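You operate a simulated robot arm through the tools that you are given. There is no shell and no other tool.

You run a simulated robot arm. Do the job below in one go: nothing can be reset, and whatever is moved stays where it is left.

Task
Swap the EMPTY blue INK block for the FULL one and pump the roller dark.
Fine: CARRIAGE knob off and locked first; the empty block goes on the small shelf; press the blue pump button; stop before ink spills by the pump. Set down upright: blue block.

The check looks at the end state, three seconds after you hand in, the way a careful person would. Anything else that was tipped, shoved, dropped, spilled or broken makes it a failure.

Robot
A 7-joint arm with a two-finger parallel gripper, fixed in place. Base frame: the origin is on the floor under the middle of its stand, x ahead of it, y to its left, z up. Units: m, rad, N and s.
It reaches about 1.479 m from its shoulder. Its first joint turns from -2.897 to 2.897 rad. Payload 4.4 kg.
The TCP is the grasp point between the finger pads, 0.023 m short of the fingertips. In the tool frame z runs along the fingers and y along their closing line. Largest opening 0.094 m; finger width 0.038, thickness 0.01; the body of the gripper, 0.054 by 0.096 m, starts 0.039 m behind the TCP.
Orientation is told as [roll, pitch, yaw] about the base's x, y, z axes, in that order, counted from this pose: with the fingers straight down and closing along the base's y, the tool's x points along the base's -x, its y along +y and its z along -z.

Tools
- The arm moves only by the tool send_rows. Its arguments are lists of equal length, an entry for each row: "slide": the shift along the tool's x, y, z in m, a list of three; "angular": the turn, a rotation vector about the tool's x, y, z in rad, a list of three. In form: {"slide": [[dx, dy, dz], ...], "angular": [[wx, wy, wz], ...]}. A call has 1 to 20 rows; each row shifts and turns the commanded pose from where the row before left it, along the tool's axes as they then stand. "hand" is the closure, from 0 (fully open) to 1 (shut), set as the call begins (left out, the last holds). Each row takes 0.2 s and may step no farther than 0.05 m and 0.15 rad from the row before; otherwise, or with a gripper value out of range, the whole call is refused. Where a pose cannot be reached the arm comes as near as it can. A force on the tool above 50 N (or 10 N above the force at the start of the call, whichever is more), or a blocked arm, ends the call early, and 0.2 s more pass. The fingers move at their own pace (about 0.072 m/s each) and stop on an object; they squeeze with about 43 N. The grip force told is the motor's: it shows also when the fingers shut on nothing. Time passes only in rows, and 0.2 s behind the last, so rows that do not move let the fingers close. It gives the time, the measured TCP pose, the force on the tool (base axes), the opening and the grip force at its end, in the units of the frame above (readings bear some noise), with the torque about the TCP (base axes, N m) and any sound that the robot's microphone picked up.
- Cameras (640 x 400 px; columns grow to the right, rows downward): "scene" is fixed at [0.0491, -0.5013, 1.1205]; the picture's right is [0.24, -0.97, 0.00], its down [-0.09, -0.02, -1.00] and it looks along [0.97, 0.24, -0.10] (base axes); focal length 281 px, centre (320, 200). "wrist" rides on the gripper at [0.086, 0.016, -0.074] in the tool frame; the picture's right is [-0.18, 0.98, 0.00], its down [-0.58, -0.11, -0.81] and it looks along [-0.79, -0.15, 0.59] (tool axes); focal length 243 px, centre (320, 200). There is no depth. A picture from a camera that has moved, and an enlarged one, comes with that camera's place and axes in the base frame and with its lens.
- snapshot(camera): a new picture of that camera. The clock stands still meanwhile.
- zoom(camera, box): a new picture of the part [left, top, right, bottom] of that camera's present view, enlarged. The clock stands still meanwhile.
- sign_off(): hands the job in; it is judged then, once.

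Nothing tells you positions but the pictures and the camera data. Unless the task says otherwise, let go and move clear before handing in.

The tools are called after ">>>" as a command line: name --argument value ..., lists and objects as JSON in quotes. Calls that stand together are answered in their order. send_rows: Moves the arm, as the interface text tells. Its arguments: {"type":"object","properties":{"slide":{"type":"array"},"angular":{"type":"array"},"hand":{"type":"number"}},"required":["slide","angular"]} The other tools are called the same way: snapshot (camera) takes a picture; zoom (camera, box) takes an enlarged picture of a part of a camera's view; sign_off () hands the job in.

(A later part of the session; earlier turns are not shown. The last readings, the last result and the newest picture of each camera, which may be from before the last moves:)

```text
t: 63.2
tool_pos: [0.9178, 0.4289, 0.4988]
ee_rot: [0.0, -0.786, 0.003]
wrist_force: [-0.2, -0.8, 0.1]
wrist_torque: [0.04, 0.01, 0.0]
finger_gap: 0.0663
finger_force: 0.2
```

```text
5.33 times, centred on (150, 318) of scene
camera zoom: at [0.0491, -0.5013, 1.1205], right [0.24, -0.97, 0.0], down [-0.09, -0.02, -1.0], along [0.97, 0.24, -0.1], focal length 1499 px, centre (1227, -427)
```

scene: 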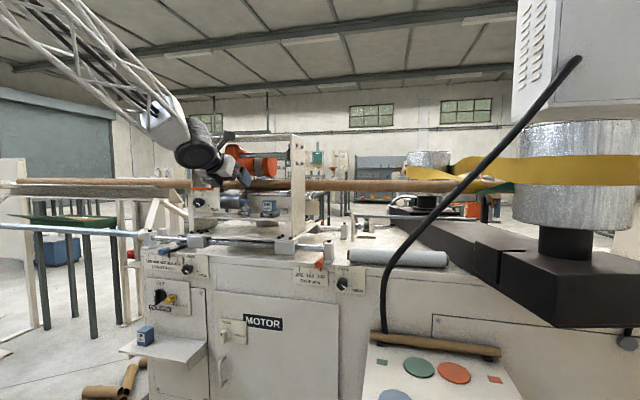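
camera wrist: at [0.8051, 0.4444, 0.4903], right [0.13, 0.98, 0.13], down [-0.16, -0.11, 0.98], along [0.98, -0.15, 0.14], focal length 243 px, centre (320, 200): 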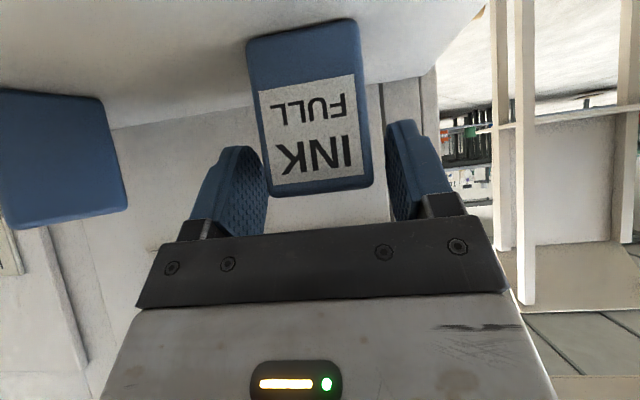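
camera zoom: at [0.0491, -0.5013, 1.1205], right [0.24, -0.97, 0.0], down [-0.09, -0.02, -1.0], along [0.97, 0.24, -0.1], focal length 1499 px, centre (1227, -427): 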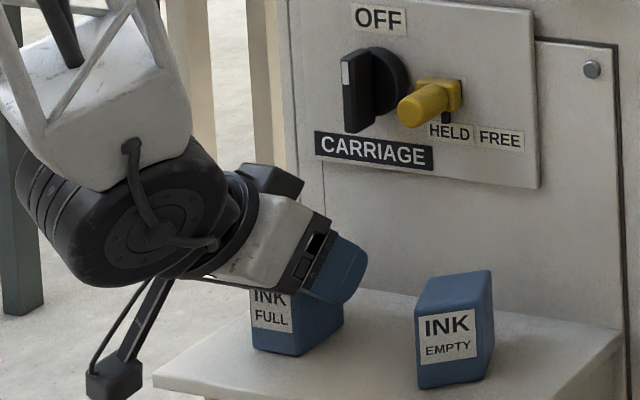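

>>> send_rows --slide '[[0, 0, 0], [0, 0, 0], [0, 0, 0], [0, 0, 0]]' --angular '[[0, 0, 0], [0, 0, 0], [0, 0, 0], [0, 0, 0]]' --hand 1.0

>>> snapshot --camera "wrist"

```text
t: 64.2
tool_pos: [0.9171, 0.4286, 0.498]
ee_rot: [-0.003, -0.788, 0.004]
wrist_force: [0.5, -0.3, 0.1]
wrist_torque: [-0.02, 0.0, -0.02]
finger_gap: 0.0435
finger_force: 42.6
```

```text
taken
camera wrist: at [0.8049, 0.4445, 0.4904], right [0.13, 0.98, 0.13], down [-0.16, -0.11, 0.98], along [0.98, -0.15, 0.14], focal length 243 px, centre (320, 200)
```

wrist: 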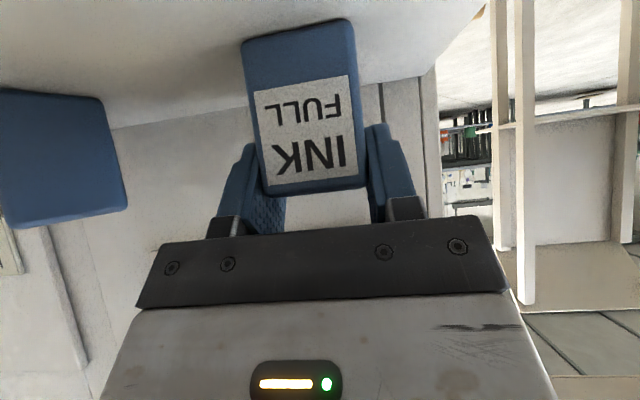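

The FULL block is gripped. I'll lift and back out.

>>> send_rows --slide '[[-0.0071, 0, -0.0071], [-0.0071, 0, -0.0071], [0, 0, -0.03], [0, 0, -0.04], [0, 0, -0.04], [0, 0, -0.04]]' --angular '[[0, 0, 0], [0, 0, 0], [0, 0, 0], [0, 0, 0], [0, 0, 0], [0, 0, 0]]'

>>> snapshot --camera "wrist"

>>> zoom --camera "scene" --box '[60, 240, 220, 365]'

```text
t: 65.6
tool_pos: [0.8094, 0.4279, 0.6228]
ee_rot: [-0.003, -0.786, 0.004]
wrist_force: [0.1, 0.5, -1.6]
wrist_torque: [0.0, -0.02, 0.03]
finger_gap: 0.0437
finger_force: 43.2
```

```text
taken
camera wrist: at [0.697, 0.4448, 0.6167], right [0.13, 0.98, 0.13], down [-0.16, -0.11, 0.98], along [0.98, -0.15, 0.14], focal length 243 px, centre (320, 200)
```

wrist: 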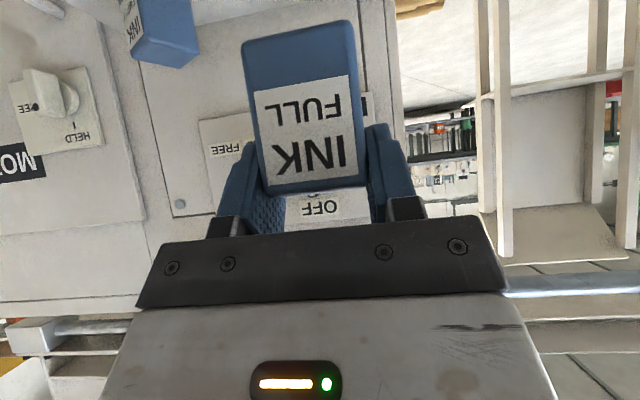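

```text
3.20 times, centred on (140, 302) of scene
camera zoom: at [0.0491, -0.5013, 1.1205], right [0.24, -0.97, 0.0], down [-0.09, -0.02, -1.0], along [0.97, 0.24, -0.1], focal length 900 px, centre (896, -128)
```

zoom: 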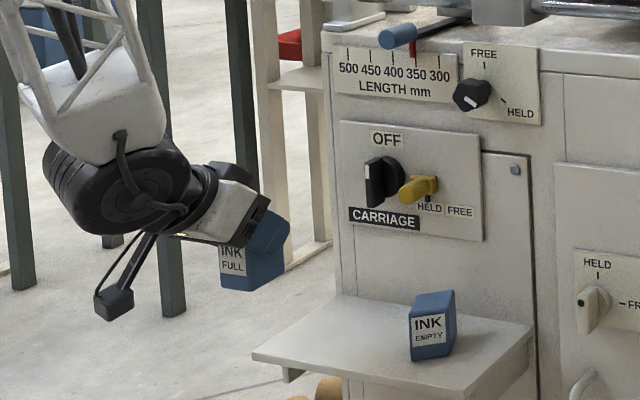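

The FULL block is lifted upright. I'll carry it up and across to in front of the INK tray, in two stages to watch for reach limits.

>>> send_rows --slide '[[-0.0225, -0.0311, -0.0187], [-0.0225, -0.0311, -0.0187], [-0.0225, -0.0311, -0.0187], [-0.0225, -0.0311, -0.0187], [-0.0225, -0.0311, -0.0187], [-0.0225, -0.0311, -0.0187], [-0.0225, -0.0311, -0.0187]]' --angular '[[0, 0, 0], [0, 0, 0], [0, 0, 0], [0, 0, 0], [0, 0, 0], [0, 0, 0], [0, 0, 0]]'

```text
t: 67.2
tool_pos: [0.8303, 0.2121, 0.8297]
ee_rot: [-0.002, -0.784, 0.003]
wrist_force: [-0.1, 0.1, -1.1]
wrist_torque: [0.05, 0.01, -0.01]
finger_gap: 0.0435
finger_force: 43.0
```

>>> send_rows --slide '[[-0.0225, -0.0311, -0.0187], [-0.0225, -0.0311, -0.0187], [-0.0225, -0.0311, -0.0187], [-0.0225, -0.0311, -0.0187], [-0.0225, -0.0311, -0.0187], [-0.0225, -0.0311, -0.0187], [-0.0225, -0.0311, -0.0187], [-0.0225, -0.0311, -0.0187]]' --angular '[[0, 0, 0], [0, 0, 0], [0, 0, 0], [0, 0, 0], [0, 0, 0], [0, 0, 0], [0, 0, 0], [0, 0, 0]]'

>>> snapshot --camera "wrist"

>>> zoom --camera "scene" --box '[160, 130, 320, 230]'

```text
t: 69.0
tool_pos: [0.8531, -0.0367, 1.0624]
ee_rot: [-0.004, -0.784, 0.005]
wrist_force: [0.5, -0.4, -1.3]
wrist_torque: [0.01, -0.01, 0.03]
finger_gap: 0.0437
finger_force: 43.0
```

```text
taken
camera wrist: at [0.7397, -0.02, 1.0541], right [0.13, 0.98, 0.13], down [-0.16, -0.11, 0.98], along [0.98, -0.14, 0.14], focal length 243 px, centre (320, 200)
```

wrist: 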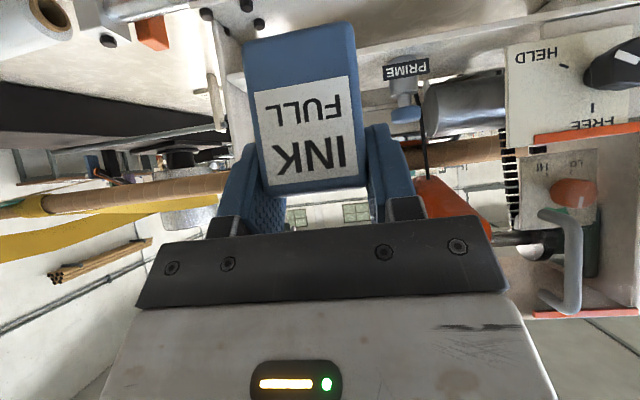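

```text
4.00 times, centred on (240, 180) of scene
camera zoom: at [0.0491, -0.5013, 1.1205], right [0.24, -0.97, 0.0], down [-0.09, -0.02, -1.0], along [0.97, 0.24, -0.1], focal length 1124 px, centre (640, 280)
```

zoom: 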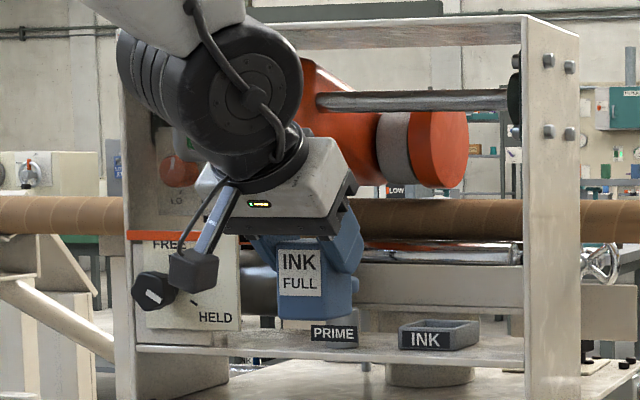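

>>> zoom --camera "scene" --box '[245, 195, 293, 225]'

```text
13.33 times, centred on (269, 210) of scene
camera zoom: at [0.0491, -0.5013, 1.1205], right [0.24, -0.97, 0.0], down [-0.09, -0.02, -1.0], along [0.97, 0.24, -0.1], focal length 3748 px, centre (1000, 67)
```

zoom: 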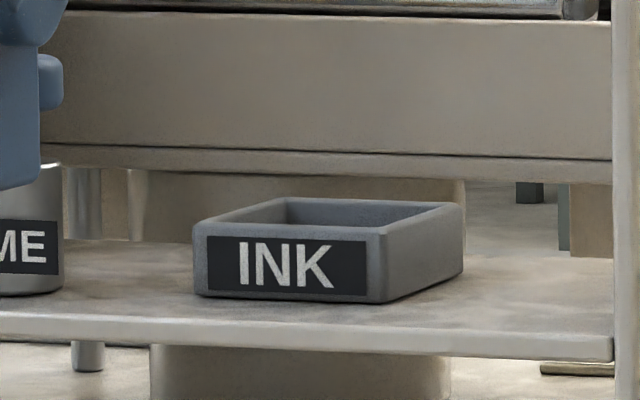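

No reach limits, and the block is upright. I'll advance over the tray at a safe height.

>>> send_rows --slide '[[-0.0248, -0.0005, 0.0285], [-0.0248, -0.0005, 0.0285], [-0.0248, -0.0005, 0.0285], [-0.0248, -0.0005, 0.0285], [-0.0248, -0.0005, 0.0285], [0, 0, 0]]' --angular '[[0, 0, 0], [0, 0, 0], [0, 0, 0], [0, 0, 0], [0, 0, 0], [0, 0, 0]]'

>>> snapshot --camera "wrist"

>>> zoom --camera "scene" --box '[200, 150, 328, 230]'

```text
t: 70.4
tool_pos: [1.0409, -0.0403, 1.0517]
ee_rot: [-0.001, -0.787, 0.004]
wrist_force: [0.5, 0.4, -1.0]
wrist_torque: [-0.01, 0.02, -0.04]
finger_gap: 0.0435
finger_force: 43.3
```

```text
taken
camera wrist: at [0.9278, -0.0244, 1.0423], right [0.13, 0.98, 0.13], down [-0.16, -0.11, 0.98], along [0.98, -0.15, 0.14], focal length 243 px, centre (320, 200)
```

wrist: 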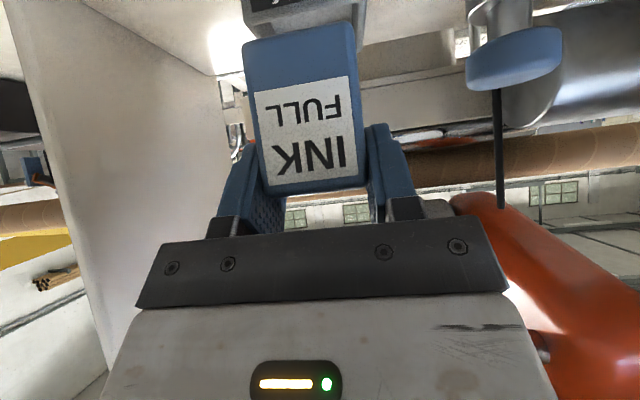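

```text
5.00 times, centred on (264, 190) of scene
camera zoom: at [0.0491, -0.5013, 1.1205], right [0.24, -0.97, 0.0], down [-0.09, -0.02, -1.0], along [0.97, 0.24, -0.1], focal length 1406 px, centre (600, 250)
```

zoom: 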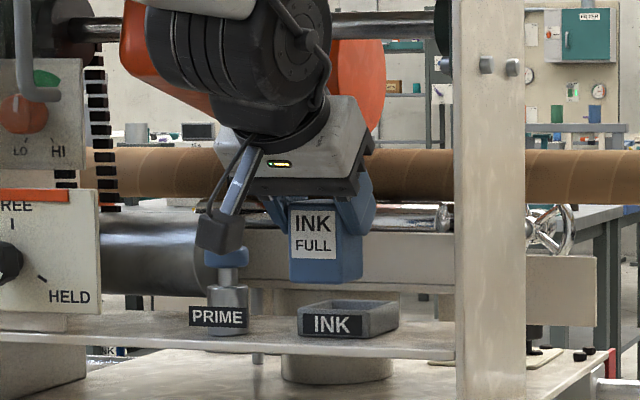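

>>> send_rows --slide '[[-0.012, 0.0003, 0.0149], [-0.0121, 0.0003, 0.0148], [0, 0, 0]]' --angular '[[0, 0, 0], [0, 0, 0], [0, 0, 0]]'

>>> snapshot --camera "wrist"

>>> zoom --camera "scene" --box '[230, 180, 294, 220]'

```text
t: 71.2
tool_pos: [1.0786, -0.0393, 1.0474]
ee_rot: [-0.003, -0.787, 0.005]
wrist_force: [-0.5, -0.5, -2.0]
wrist_torque: [0.0, 0.02, -0.02]
finger_gap: 0.0436
finger_force: 42.4
```

```text
taken
camera wrist: at [0.9659, -0.023, 1.0384], right [0.13, 0.98, 0.13], down [-0.16, -0.11, 0.98], along [0.98, -0.15, 0.14], focal length 243 px, centre (320, 200)
```

wrist: 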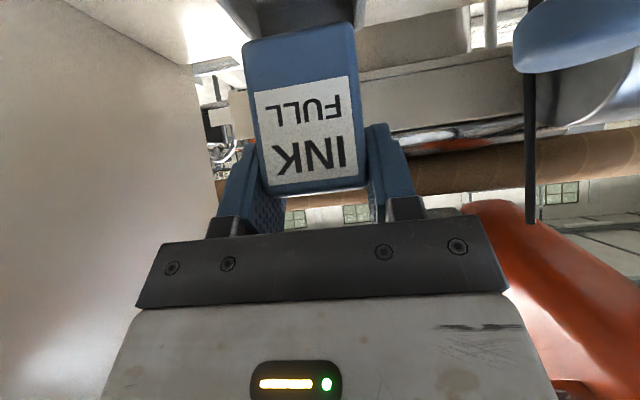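

```text
10.00 times, centred on (262, 200) of scene
camera zoom: at [0.0491, -0.5013, 1.1205], right [0.24, -0.97, 0.0], down [-0.09, -0.02, -1.0], along [0.97, 0.24, -0.1], focal length 2811 px, centre (900, 200)
```

zoom: 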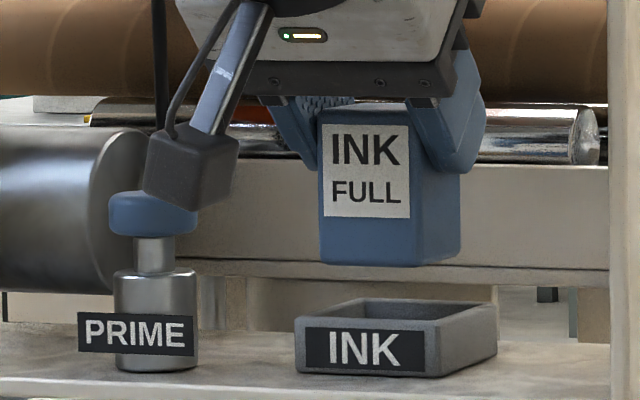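

The FULL block lines up with the tray. I'll shift it by about 1 mm and start lowering, stopping just above the rim to check.

>>> send_rows --slide '[[0.0007, -0.0007, -0.0007], [0.0042, 0, 0.0042], [0.0042, 0, 0.0042], [0.0042, 0, 0.0042], [0, 0, 0]]' --angular '[[0, 0, 0], [0, 0, 0], [0, 0, 0], [0, 0, 0], [0, 0, 0]]'

>>> zoom --camera "scene" --box '[238, 185, 302, 225]'

>>> zoom --camera "wrist" --box '[220, 0, 400, 112]'

```text
t: 72.4
tool_pos: [1.0779, -0.0394, 1.0287]
ee_rot: [-0.003, -0.787, 0.004]
wrist_force: [0.2, -0.9, -0.4]
wrist_torque: [0.01, 0.01, 0.02]
finger_gap: 0.0435
finger_force: 43.1
```

```text
10.00 times, centred on (270, 205) of scene
camera zoom: at [0.0491, -0.5013, 1.1205], right [0.24, -0.97, 0.0], down [-0.09, -0.02, -1.0], along [0.97, 0.24, -0.1], focal length 2811 px, centre (820, 150)
```

zoom: 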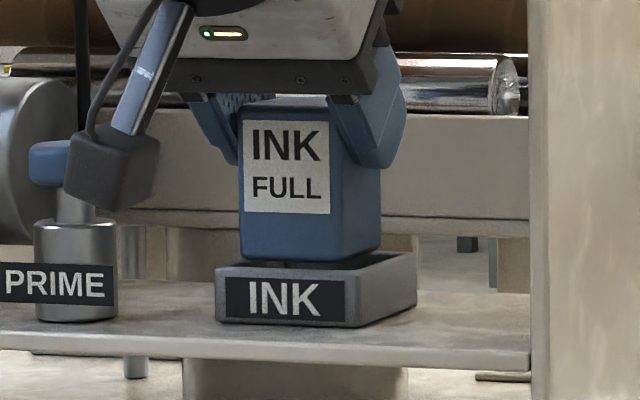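

```text
3.56 times, centred on (310, 56) of wrist
camera zoom: at [0.9651, -0.0232, 1.0206], right [0.13, 0.98, 0.13], down [-0.16, -0.11, 0.98], along [0.98, -0.15, 0.14], focal length 863 px, centre (356, 712)
```

zoom: 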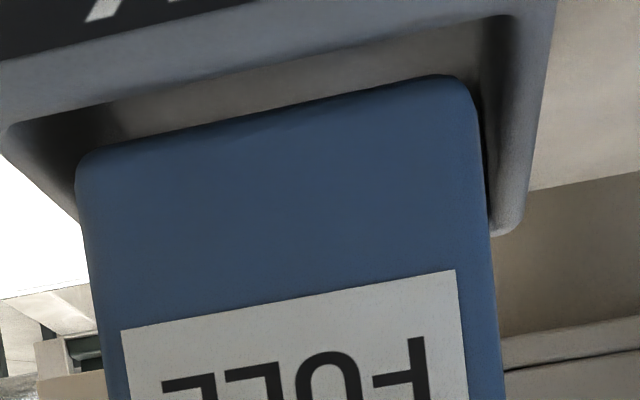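

>>> zoom --camera "wrist" --box '[215, 0, 295, 50]'

>>> zoom --camera "wrist" --box '[310, 0, 390, 70]'

>>> zoom --camera "scene" --box '[255, 200, 287, 220]'

```text
8.00 times, centred on (255, 25) of wrist
camera zoom: at [0.9651, -0.0232, 1.0206], right [0.13, 0.98, 0.13], down [-0.16, -0.11, 0.98], along [0.98, -0.15, 0.14], focal length 1941 px, centre (840, 1600)
```

zoom: 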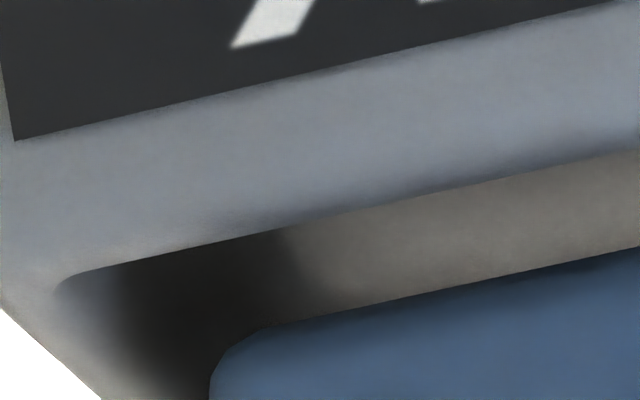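

```text
5.71 times, centred on (350, 35) of wrist
camera zoom: at [0.9651, -0.0232, 1.0206], right [0.13, 0.98, 0.13], down [-0.16, -0.11, 0.98], along [0.98, -0.15, 0.14], focal length 1386 px, centre (149, 1143)
```

zoom: 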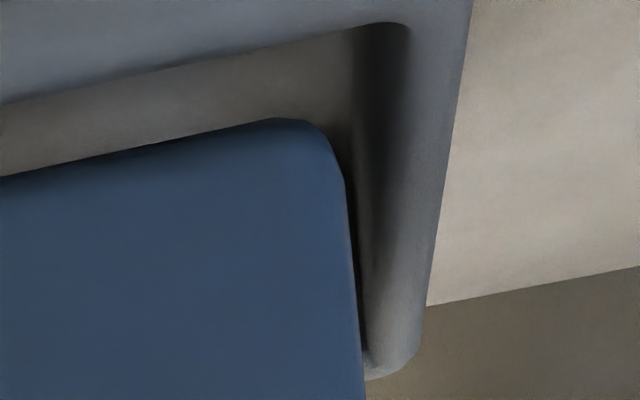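

```text
16.00 times, centred on (271, 210) of scene
camera zoom: at [0.0491, -0.5013, 1.1205], right [0.24, -0.97, 0.0], down [-0.09, -0.02, -1.0], along [0.97, 0.24, -0.1], focal length 4498 px, centre (1104, 40)
```

zoom: 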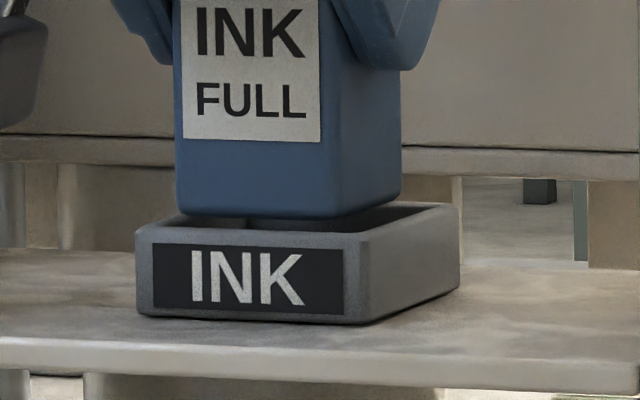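

The block hovers within the tray's inner edges, with roughly 4 to 6 mm on each side. I'll lower slowly in 2 mm steps with force watch.

>>> send_rows --slide '[[0, -0.0007, 0], [0.0014, 0, 0.0014], [0.0014, 0, 0.0014], [0.0014, 0, 0.0014], [0.0014, 0, 0.0014], [0, 0, 0]]' --angular '[[0, 0, 0], [0, 0, 0], [0, 0, 0], [0, 0, 0], [0, 0, 0], [0, 0, 0]]'

>>> zoom --camera "scene" --box '[255, 200, 287, 220]'

>>> zoom --camera "wrist" --box '[220, 0, 400, 112]'

```text
t: 73.8
tool_pos: [1.079, -0.0389, 1.0219]
ee_rot: [-0.002, -0.788, 0.001]
wrist_force: [12.9, -0.1, 1.7]
wrist_torque: [0.03, -0.66, -0.28]
finger_gap: 0.0435
finger_force: 43.1
```

```text
16.00 times, centred on (271, 210) of scene
camera zoom: at [0.0491, -0.5013, 1.1205], right [0.24, -0.97, 0.0], down [-0.09, -0.02, -1.0], along [0.97, 0.24, -0.1], focal length 4498 px, centre (1104, 40)
```

zoom: 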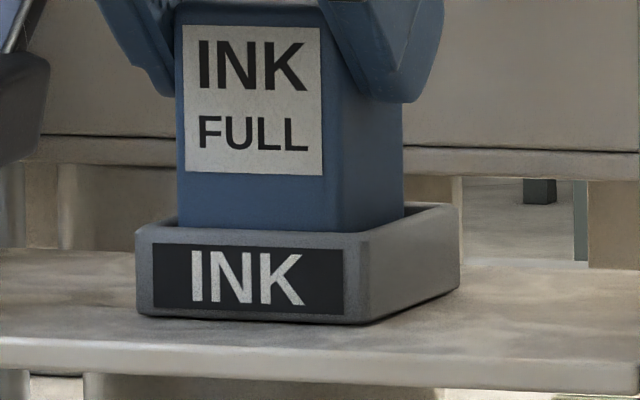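

```text
3.56 times, centred on (310, 56) of wrist
camera zoom: at [0.9655, -0.0234, 1.0124], right [0.13, 0.98, 0.13], down [-0.16, -0.11, 0.98], along [0.98, -0.15, 0.14], focal length 863 px, centre (356, 712)
```

zoom: 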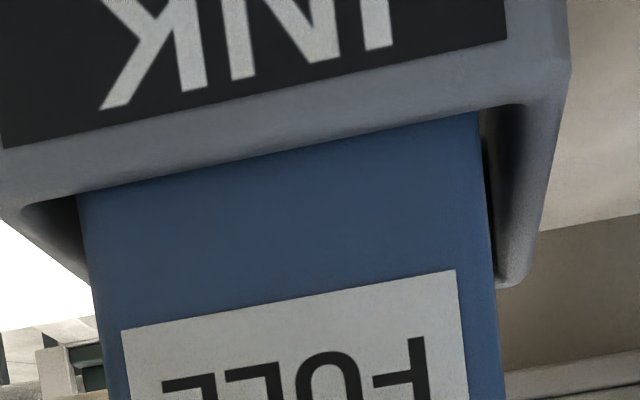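

The front wall is pushing lightly (+13 N in x), so the block is a couple of mm too close to the front rim. I'll nudge it +x.

>>> send_rows --slide '[[-0.0012, 0, 0.0012], [-0.0012, 0, 0.0012], [0, 0, 0]]' --angular '[[0, 0, 0], [0, 0, 0], [0, 0, 0]]'

```text
t: 74.6
tool_pos: [1.0816, -0.0396, 1.0209]
ee_rot: [-0.003, -0.785, 0.003]
wrist_force: [0.4, 0.3, -1.3]
wrist_torque: [-0.01, -0.01, 0.0]
finger_gap: 0.0435
finger_force: 43.3
```

Contact is cleared. I'll go another 1 mm inward and continue lowering.

>>> send_rows --slide '[[-0.0009, 0, 0.0009], [0.0014, 0, 0.0014], [0.0014, 0, 0.0014], [0.0014, 0, 0.0014], [0.0014, 0, 0.0014], [0, 0, 0]]' --angular '[[0, 0, 0], [0, 0, 0], [0, 0, 0], [0, 0, 0], [0, 0, 0], [0, 0, 0]]'

>>> zoom --camera "wrist" --box '[220, 0, 400, 112]'

>>> zoom --camera "scene" --box '[255, 195, 287, 215]'

```text
t: 76.0
tool_pos: [1.0822, -0.0393, 1.0119]
ee_rot: [-0.002, -0.788, 0.002]
wrist_force: [-1.1, 0.0, -0.8]
wrist_torque: [0.0, 0.01, 0.02]
finger_gap: 0.0434
finger_force: 43.1
```

```text
3.56 times, centred on (310, 56) of wrist
camera zoom: at [0.9695, -0.0234, 1.0044], right [0.13, 0.98, 0.13], down [-0.16, -0.11, 0.98], along [0.98, -0.15, 0.14], focal length 863 px, centre (356, 712)
```

zoom: 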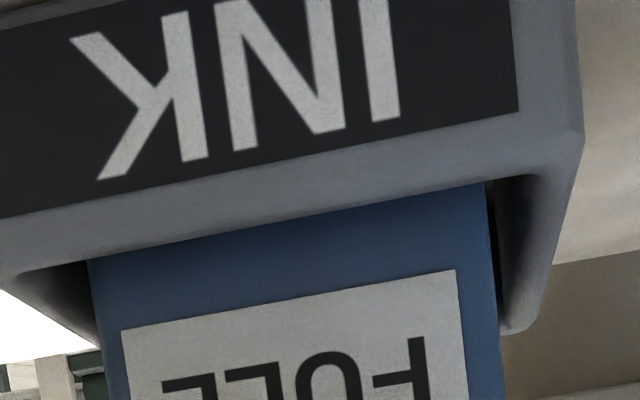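

```text
16.00 times, centred on (271, 205) of scene
camera zoom: at [0.0491, -0.5013, 1.1205], right [0.24, -0.97, 0.0], down [-0.09, -0.02, -1.0], along [0.97, 0.24, -0.1], focal length 4498 px, centre (1104, 120)
```

zoom: 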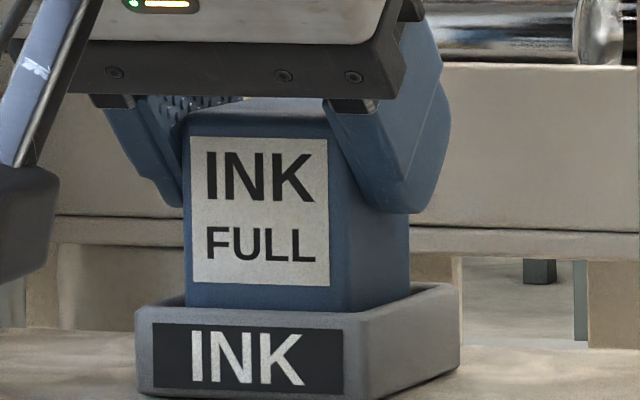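

>>> send_rows --slide '[[0.0011, 0, 0.0011], [0.0011, 0, 0.0011], [0.0011, 0, 0.0011], [0, 0, 0]]' --angular '[[0, 0, 0], [0, 0, 0], [0, 0, 0], [0, 0, 0]]'

```text
t: 77.0
tool_pos: [1.0829, -0.0402, 1.0093]
ee_rot: [-0.001, -0.788, 0.003]
wrist_force: [-1.7, -0.8, 5.3]
wrist_torque: [-0.03, 0.16, 0.01]
finger_gap: 0.0434
finger_force: 43.1
```

>>> send_rows --slide '[[0.0011, 0, 0.0011], [0, 0, 0]]' --angular '[[0, 0, 0], [0, 0, 0]]'

>>> zoom --camera "scene" --box '[255, 195, 287, 215]'

```text
t: 77.6
tool_pos: [1.0812, -0.039, 1.01]
ee_rot: [-0.002, -0.789, 0.004]
wrist_force: [-5.9, -0.7, 21.4]
wrist_torque: [0.04, 0.63, 0.04]
finger_gap: 0.0438
finger_force: 42.8
```

```text
16.00 times, centred on (271, 205) of scene
camera zoom: at [0.0491, -0.5013, 1.1205], right [0.24, -0.97, 0.0], down [-0.09, -0.02, -1.0], along [0.97, 0.24, -0.1], focal length 4498 px, centre (1104, 120)
```

zoom: 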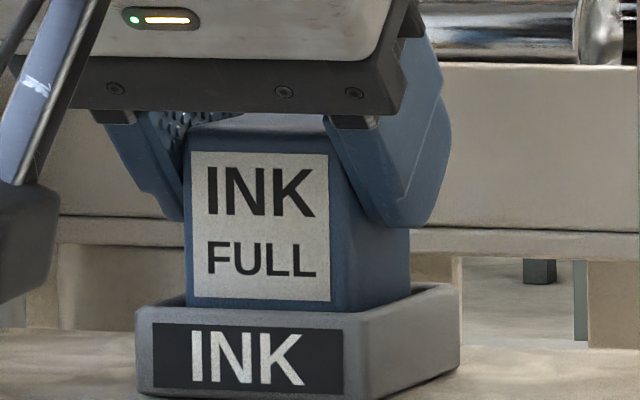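

The block is seated, with a 21 N floor reaction and the label at the same height as the old one. I'll ease off and release.

>>> send_rows --slide '[[-0.0011, 0, -0.0011], [0, 0, 0]]' --angular '[[0, 0, 0], [0, 0, 0]]'

>>> send_rows --slide '[[0, 0, 0], [0, 0, 0], [0, 0, 0]]' --angular '[[0, 0, 0], [0, 0, 0], [0, 0, 0]]' --hand 0.3

>>> snapshot --camera "wrist"

>>> zoom --camera "scene" --box '[238, 180, 302, 220]'

```text
t: 78.2
tool_pos: [1.0826, -0.0396, 1.0098]
ee_rot: [-0.002, -0.788, 0.004]
wrist_force: [7.0, 0.0, 17.2]
wrist_torque: [0.08, -0.31, -0.01]
finger_gap: 0.0434
finger_force: 43.0
```

```text
t: 79.0
tool_pos: [1.0823, -0.0404, 1.0085]
ee_rot: [-0.001, -0.785, 0.004]
wrist_force: [0.0, 0.6, 0.0]
wrist_torque: [0.04, -0.02, -0.05]
finger_gap: 0.0658
finger_force: 0.0
```

```text
taken
camera wrist: at [0.9694, -0.0235, 0.9998], right [0.13, 0.98, 0.13], down [-0.16, -0.11, 0.98], along [0.98, -0.15, 0.14], focal length 243 px, centre (320, 200)
```

wrist: 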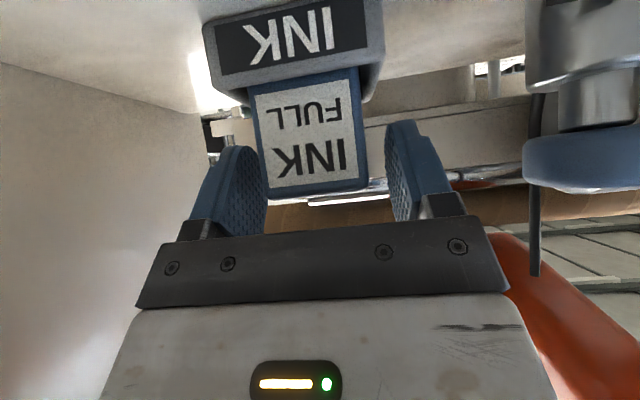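

```text
10.00 times, centred on (270, 200) of scene
camera zoom: at [0.0491, -0.5013, 1.1205], right [0.24, -0.97, 0.0], down [-0.09, -0.02, -1.0], along [0.97, 0.24, -0.1], focal length 2811 px, centre (820, 200)
```

zoom: 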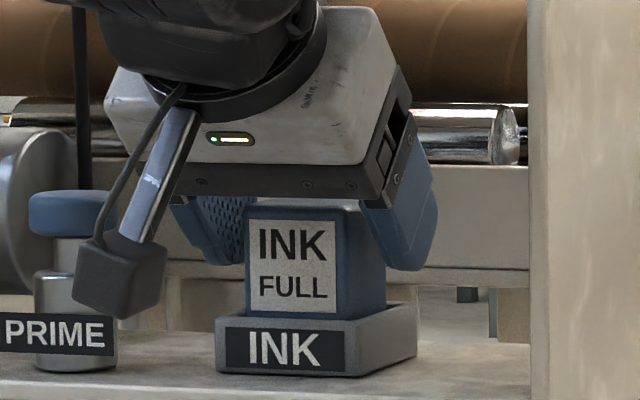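

The FULL block is seated upright in the tray. I'll retreat along the finger axis.

>>> send_rows --slide '[[0, 0, -0.02], [0, 0, -0.03], [0, 0, -0.035], [0, 0, -0.035], [0, 0, 0]]' --angular '[[0, 0, 0], [0, 0, 0], [0, 0, 0], [0, 0, 0], [0, 0, 0]]'

>>> snapshot --camera "wrist"

>>> zoom --camera "scene" --box '[180, 140, 308, 220]'

```text
t: 80.2
tool_pos: [0.9976, -0.0392, 1.0927]
ee_rot: [-0.001, -0.788, 0.005]
wrist_force: [1.0, 0.4, -0.1]
wrist_torque: [0.0, 0.02, 0.0]
finger_gap: 0.0657
finger_force: 0.1
```

```text
taken
camera wrist: at [0.884, -0.0226, 1.0851], right [0.13, 0.98, 0.13], down [-0.16, -0.11, 0.98], along [0.98, -0.15, 0.14], focal length 243 px, centre (320, 200)
```

wrist: 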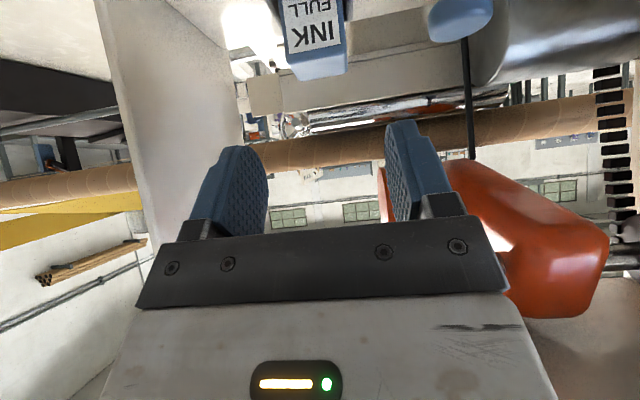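

```text
5.00 times, centred on (244, 180) of scene
camera zoom: at [0.0491, -0.5013, 1.1205], right [0.24, -0.97, 0.0], down [-0.09, -0.02, -1.0], along [0.97, 0.24, -0.1], focal length 1406 px, centre (700, 300)
```

zoom: 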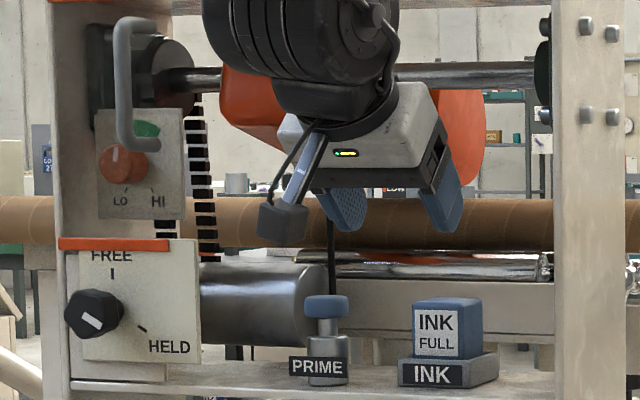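

The FULL ink block is upright in the tray. Next I'll close the fingers and move sideways to line up with the blue PRIME button.

>>> send_rows --slide '[[0, 0.03, 0], [0, 0.03, 0], [0, 0.0315, 0], [0, 0, 0], [0, 0, 0]]' --angular '[[0, 0, 0], [0, 0, 0], [0, 0, 0], [0, 0, 0], [0, 0, 0]]' --hand 1.0

>>> snapshot --camera "wrist"

>>> zoom --camera "scene" --box '[180, 140, 308, 220]'

```text
t: 81.4
tool_pos: [0.9961, 0.0508, 1.0935]
ee_rot: [0.0, -0.787, 0.002]
wrist_force: [0.5, 0.5, -0.8]
wrist_torque: [0.0, 0.02, -0.01]
finger_gap: 0.0
finger_force: 42.9
```

```text
taken
camera wrist: at [0.8837, 0.0679, 1.0849], right [0.13, 0.98, 0.13], down [-0.16, -0.11, 0.98], along [0.98, -0.15, 0.14], focal length 243 px, centre (320, 200)
```

wrist: 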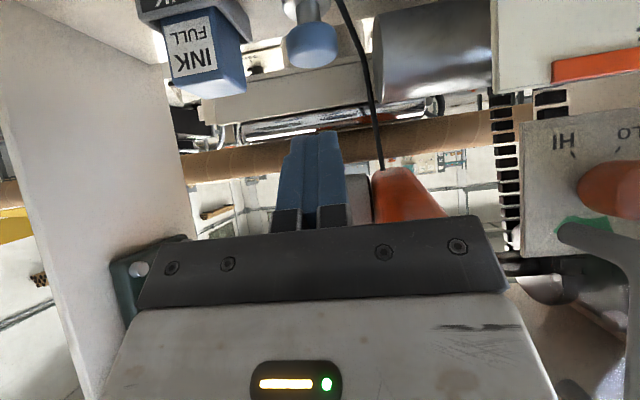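

```text
5.00 times, centred on (244, 180) of scene
camera zoom: at [0.0491, -0.5013, 1.1205], right [0.24, -0.97, 0.0], down [-0.09, -0.02, -1.0], along [0.97, 0.24, -0.1], focal length 1406 px, centre (700, 300)
```

zoom: 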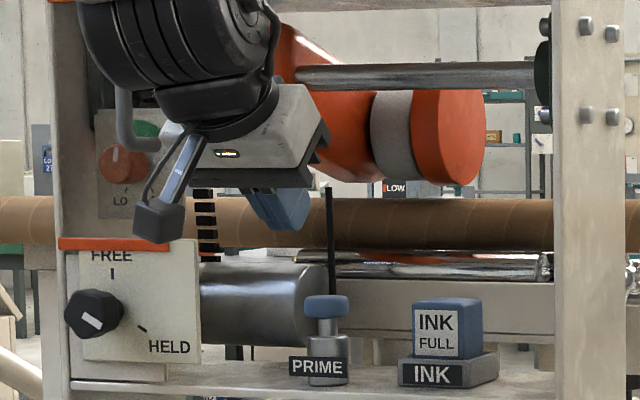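

The button centre is at about (1.053, 0.051, 1.008) with its top near z=1.016. I'll hover the closed fingertips just above it.

>>> send_rows --slide '[[-0.0055, 0, 0.032], [-0.0055, 0, 0.032], [0, 0, 0]]' --angular '[[0, 0, 0], [0, 0, 0], [0, 0, 0]]'

>>> snapshot --camera "wrist"

>>> zoom --camera "scene" --box '[215, 175, 295, 225]'

```text
t: 82.2
tool_pos: [1.0511, 0.0512, 1.0548]
ee_rot: [-0.002, -0.787, 0.003]
wrist_force: [0.0, -0.2, -0.3]
wrist_torque: [-0.01, 0.03, -0.01]
finger_gap: 0.0002
finger_force: 41.9
```

```text
taken
camera wrist: at [0.9374, 0.0677, 1.0464], right [0.13, 0.98, 0.13], down [-0.16, -0.11, 0.98], along [0.98, -0.15, 0.14], focal length 243 px, centre (320, 200)
```

wrist: 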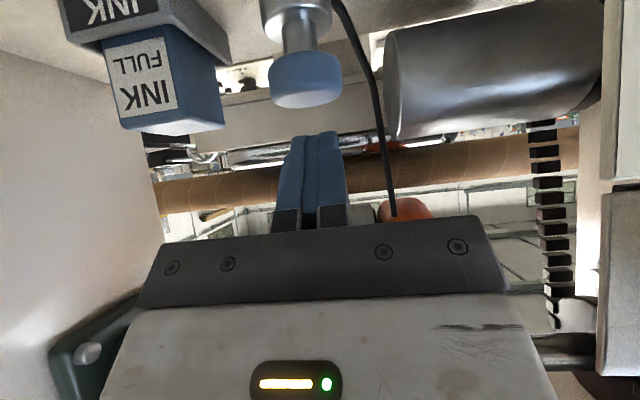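

```text
8.00 times, centred on (255, 200) of scene
camera zoom: at [0.0491, -0.5013, 1.1205], right [0.24, -0.97, 0.0], down [-0.09, -0.02, -1.0], along [0.97, 0.24, -0.1], focal length 2249 px, centre (840, 200)
```

zoom: 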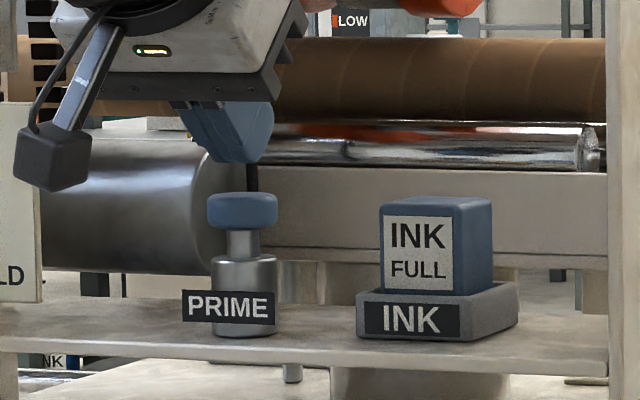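

The fingertips are aligned above the button. I'll press down in small steps, watching force, sound and the roller.

>>> send_rows --slide '[[0.0028, 0, -0.0028], [0.0021, 0, 0.0021], [0.0021, 0, 0.0021], [0.0021, 0, 0.0021], [0.0021, 0, 0.0021], [0, 0, 0]]' --angular '[[0, 0, 0], [0, 0, 0], [0, 0, 0], [0, 0, 0], [0, 0, 0], [0, 0, 0]]'

>>> zoom --camera "scene" --box '[215, 175, 295, 225]'

```text
t: 83.6
tool_pos: [1.0468, 0.051, 1.0444]
ee_rot: [-0.002, -0.787, 0.003]
wrist_force: [0.4, -0.2, 1.2]
wrist_torque: [0.01, -0.03, -0.01]
finger_gap: 0.0
finger_force: 42.2
```

```text
8.00 times, centred on (255, 200) of scene
camera zoom: at [0.0491, -0.5013, 1.1205], right [0.24, -0.97, 0.0], down [-0.09, -0.02, -1.0], along [0.97, 0.24, -0.1], focal length 2249 px, centre (840, 200)
```

zoom: 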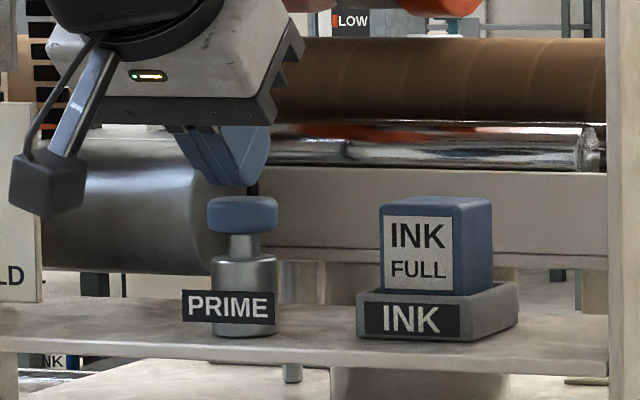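

>>> send_rows --slide '[[0.0021, 0, 0.0021], [0.0021, 0, 0.0021], [0, 0, 0]]' --angular '[[0, 0, 0], [0, 0, 0], [0, 0, 0]]'

>>> zoom --camera "scene" --box '[215, 175, 295, 225]'

```text
t: 84.4
tool_pos: [1.0464, 0.0507, 1.0384]
ee_rot: [-0.002, -0.788, 0.002]
wrist_force: [-1.2, 0.7, 3.4]
wrist_torque: [0.04, 0.0, 0.01]
finger_gap: 0.0
finger_force: 42.5
```

```text
8.00 times, centred on (255, 200) of scene
camera zoom: at [0.0491, -0.5013, 1.1205], right [0.24, -0.97, 0.0], down [-0.09, -0.02, -1.0], along [0.97, 0.24, -0.1], focal length 2249 px, centre (840, 200)
```

zoom: 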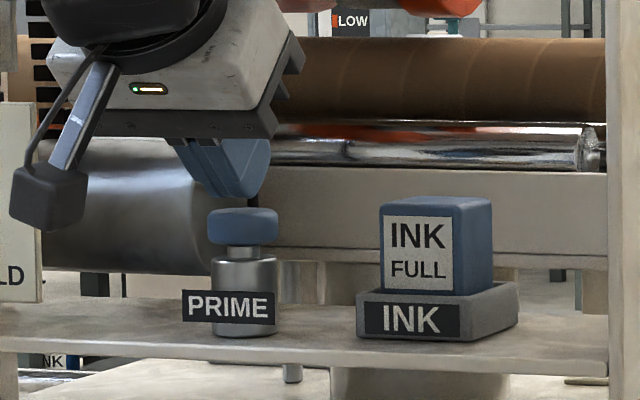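

>>> send_rows --slide '[[0.0014, 0, 0.0014], [0.0014, 0, 0.0014], [0, 0, 0]]' --angular '[[0, 0, 0], [0, 0, 0], [0, 0, 0]]'

>>> zoom --camera "scene" --box '[215, 175, 295, 225]'

```text
t: 85.2
tool_pos: [1.0464, 0.0519, 1.0348]
ee_rot: [-0.002, -0.786, 0.004]
wrist_force: [-1.5, -1.7, 5.2]
wrist_torque: [-0.04, -0.03, 0.0]
finger_gap: 0.0
finger_force: 42.7
```

```text
8.00 times, centred on (255, 200) of scene
camera zoom: at [0.0491, -0.5013, 1.1205], right [0.24, -0.97, 0.0], down [-0.09, -0.02, -1.0], along [0.97, 0.24, -0.1], focal length 2249 px, centre (840, 200)
```

zoom: 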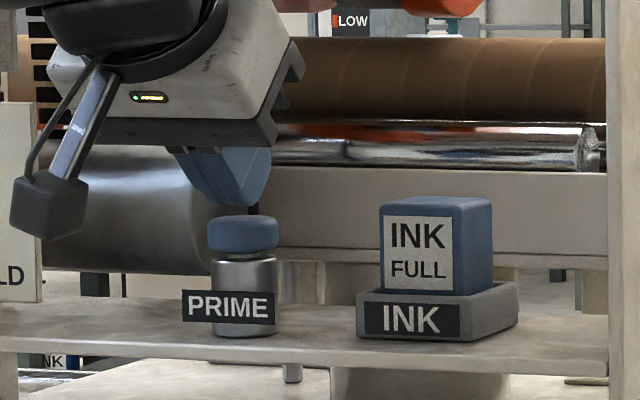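

>>> zoom --camera "scene" --box '[245, 185, 293, 200]'

>>> snapshot --camera "wrist"

```text
13.33 times, centred on (269, 192) of scene
camera zoom: at [0.0491, -0.5013, 1.1205], right [0.24, -0.97, 0.0], down [-0.09, -0.02, -1.0], along [0.97, 0.24, -0.1], focal length 3748 px, centre (1000, 300)
```

zoom: 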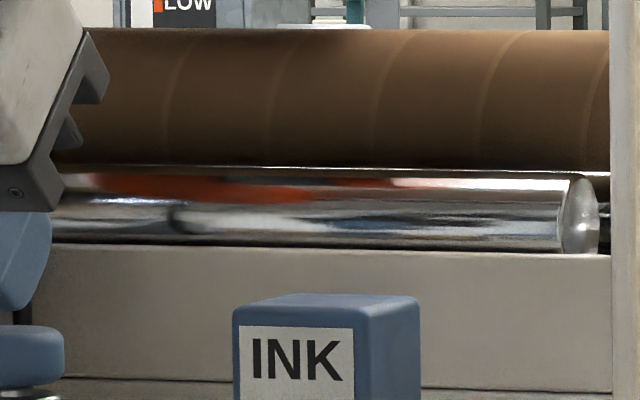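

```text
taken
camera wrist: at [0.9338, 0.0679, 1.0254], right [0.13, 0.98, 0.13], down [-0.16, -0.11, 0.98], along [0.98, -0.15, 0.14], focal length 243 px, centre (320, 200)
```

wrist: 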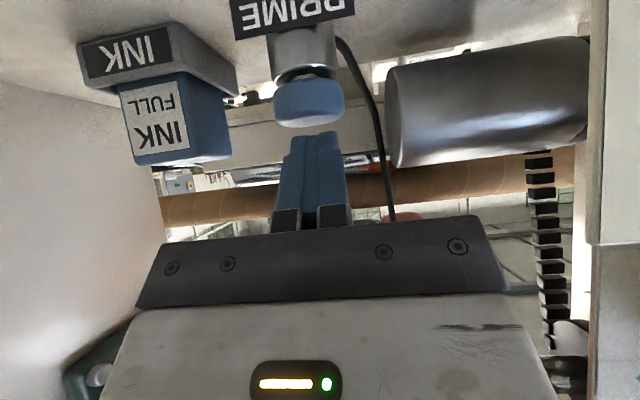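

The roller is still chrome and the button isn't quite bottomed. I'll press a bit further.

>>> send_rows --slide '[[0.0011, 0, 0.0011], [0.0011, 0, 0.0011], [0, 0, 0]]' --angular '[[0, 0, 0], [0, 0, 0], [0, 0, 0]]'

>>> zoom --camera "scene" --box '[215, 175, 295, 225]'

```text
t: 86.0
tool_pos: [1.0468, 0.0527, 1.0314]
ee_rot: [-0.003, -0.788, 0.004]
wrist_force: [-1.4, -3.6, 9.9]
wrist_torque: [-0.09, 0.03, -0.06]
finger_gap: 0.0001
finger_force: 42.4
```

```text
8.00 times, centred on (255, 200) of scene
camera zoom: at [0.0491, -0.5013, 1.1205], right [0.24, -0.97, 0.0], down [-0.09, -0.02, -1.0], along [0.97, 0.24, -0.1], focal length 2249 px, centre (840, 200)
```

zoom: 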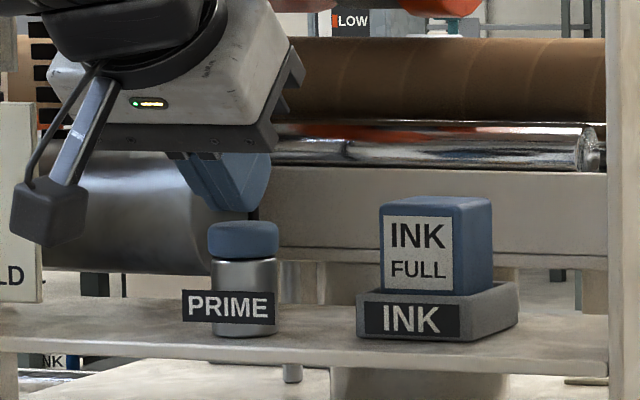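

The button is fully down. I'll release it and see whether the roller changes.

>>> send_rows --slide '[[-0.007, 0, -0.007], [-0.007, 0, -0.007], [0, 0, 0]]' --angular '[[0, 0, 0], [0, 0, 0], [0, 0, 0]]'

>>> zoom --camera "scene" --box '[215, 175, 295, 225]'

>>> zoom --camera "scene" --box '[245, 185, 293, 200]'

```text
t: 86.8
tool_pos: [1.0465, 0.0527, 1.0497]
ee_rot: [0.0, -0.785, 0.004]
wrist_force: [-0.1, 0.4, -0.8]
wrist_torque: [0.03, -0.01, -0.01]
finger_gap: 0.0
finger_force: 42.3
```

```text
8.00 times, centred on (255, 200) of scene
camera zoom: at [0.0491, -0.5013, 1.1205], right [0.24, -0.97, 0.0], down [-0.09, -0.02, -1.0], along [0.97, 0.24, -0.1], focal length 2249 px, centre (840, 200)
```

zoom: 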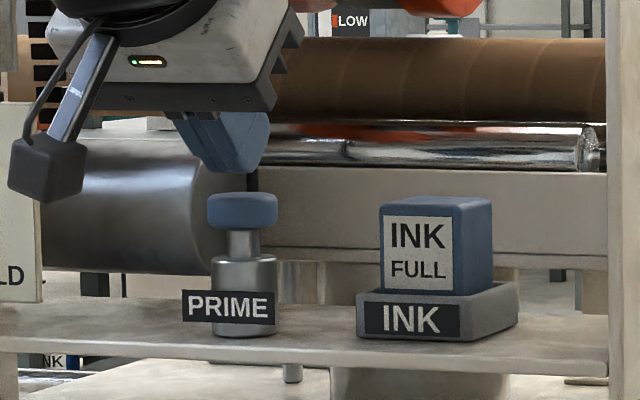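

```text
13.33 times, centred on (269, 192) of scene
camera zoom: at [0.0491, -0.5013, 1.1205], right [0.24, -0.97, 0.0], down [-0.09, -0.02, -1.0], along [0.97, 0.24, -0.1], focal length 3748 px, centre (1000, 300)
```

zoom: 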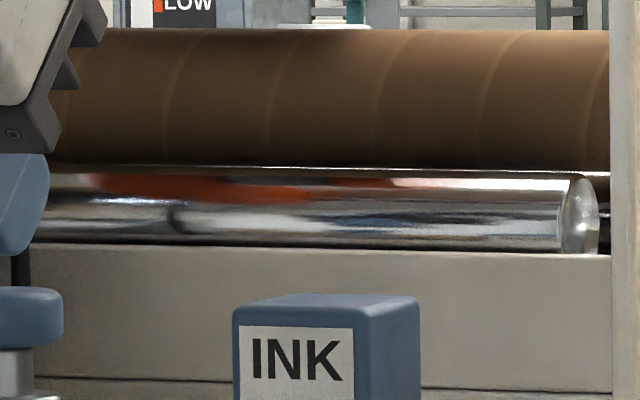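

After one stroke the button springs back and the roller looks unchanged. I'll do a second full stroke and check again.

>>> send_rows --slide '[[0.0028, -0.001, 0.0028], [0.0028, 0, 0.0028], [0.0028, 0, 0.0028], [0.0028, 0, 0.0028], [0.0022, 0, 0.0022], [0, 0, 0]]' --angular '[[0, 0, 0], [0, 0, 0], [0, 0, 0], [0, 0, 0], [0, 0, 0], [0, 0, 0]]'

>>> zoom --camera "scene" --box '[215, 175, 295, 225]'

>>> snapshot --camera "wrist"

```text
t: 88.2
tool_pos: [1.0476, 0.0505, 1.0322]
ee_rot: [-0.001, -0.785, 0.004]
wrist_force: [0.3, 0.8, 6.0]
wrist_torque: [0.0, -0.08, -0.02]
finger_gap: 0.0
finger_force: 41.9
```

```text
8.00 times, centred on (255, 200) of scene
camera zoom: at [0.0491, -0.5013, 1.1205], right [0.24, -0.97, 0.0], down [-0.09, -0.02, -1.0], along [0.97, 0.24, -0.1], focal length 2249 px, centre (840, 200)
```

zoom: 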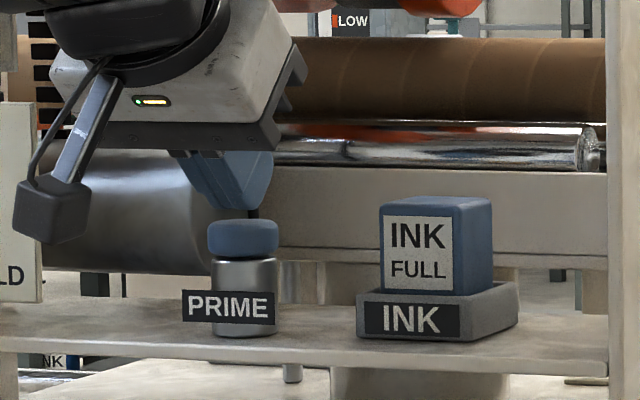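

```text
taken
camera wrist: at [0.9342, 0.0669, 1.0235], right [0.13, 0.98, 0.13], down [-0.16, -0.11, 0.98], along [0.98, -0.15, 0.14], focal length 243 px, centre (320, 200)
```

wrist: 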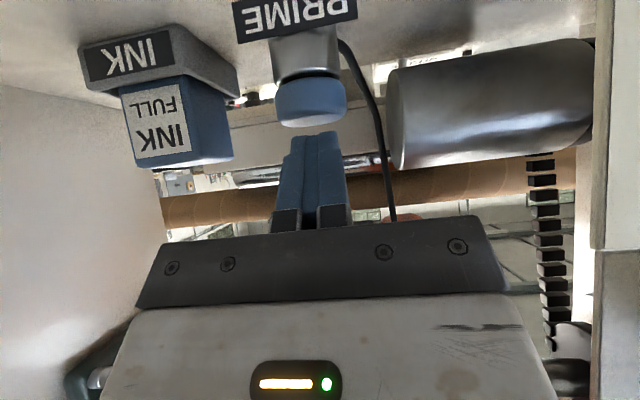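

>>> send_rows --slide '[[0.0014, 0, 0.0014], [0, 0, 0], [-0.007, 0, -0.007], [-0.007, 0, -0.007], [0, 0, 0]]' --angular '[[0, 0, 0], [0, 0, 0], [0, 0, 0], [0, 0, 0], [0, 0, 0]]'

>>> zoom --camera "scene" --box '[245, 185, 293, 200]'

>>> zoom --camera "wrist" --box '[150, 90, 450, 230]'

```text
t: 89.4
tool_pos: [1.0464, 0.0495, 1.0489]
ee_rot: [-0.002, -0.786, 0.004]
wrist_force: [0.5, -0.1, 0.0]
wrist_torque: [-0.01, -0.02, 0.02]
finger_gap: 0.0
finger_force: 42.4
```

```text
13.33 times, centred on (269, 192) of scene
camera zoom: at [0.0491, -0.5013, 1.1205], right [0.24, -0.97, 0.0], down [-0.09, -0.02, -1.0], along [0.97, 0.24, -0.1], focal length 3748 px, centre (1000, 300)
```

zoom: 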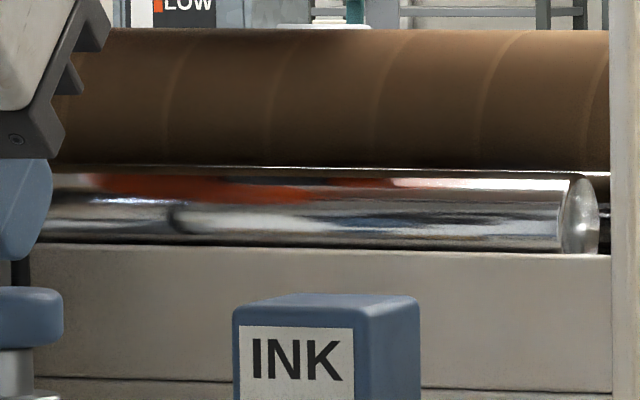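

```text
2.13 times, centred on (300, 160) of wrist
camera zoom: at [0.9334, 0.067, 1.0404], right [0.13, 0.98, 0.13], down [-0.16, -0.11, 0.98], along [0.98, -0.15, 0.14], focal length 518 px, centre (363, 285)
```

zoom: 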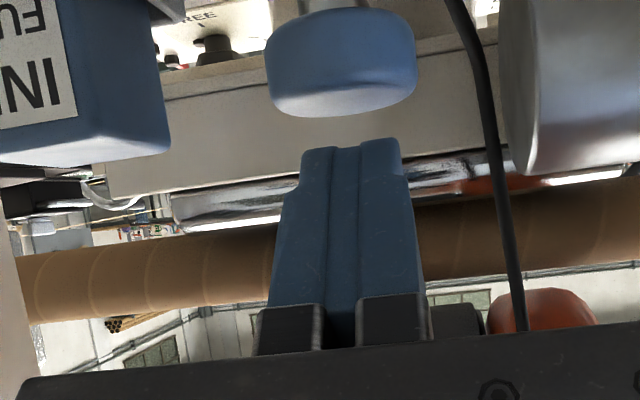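

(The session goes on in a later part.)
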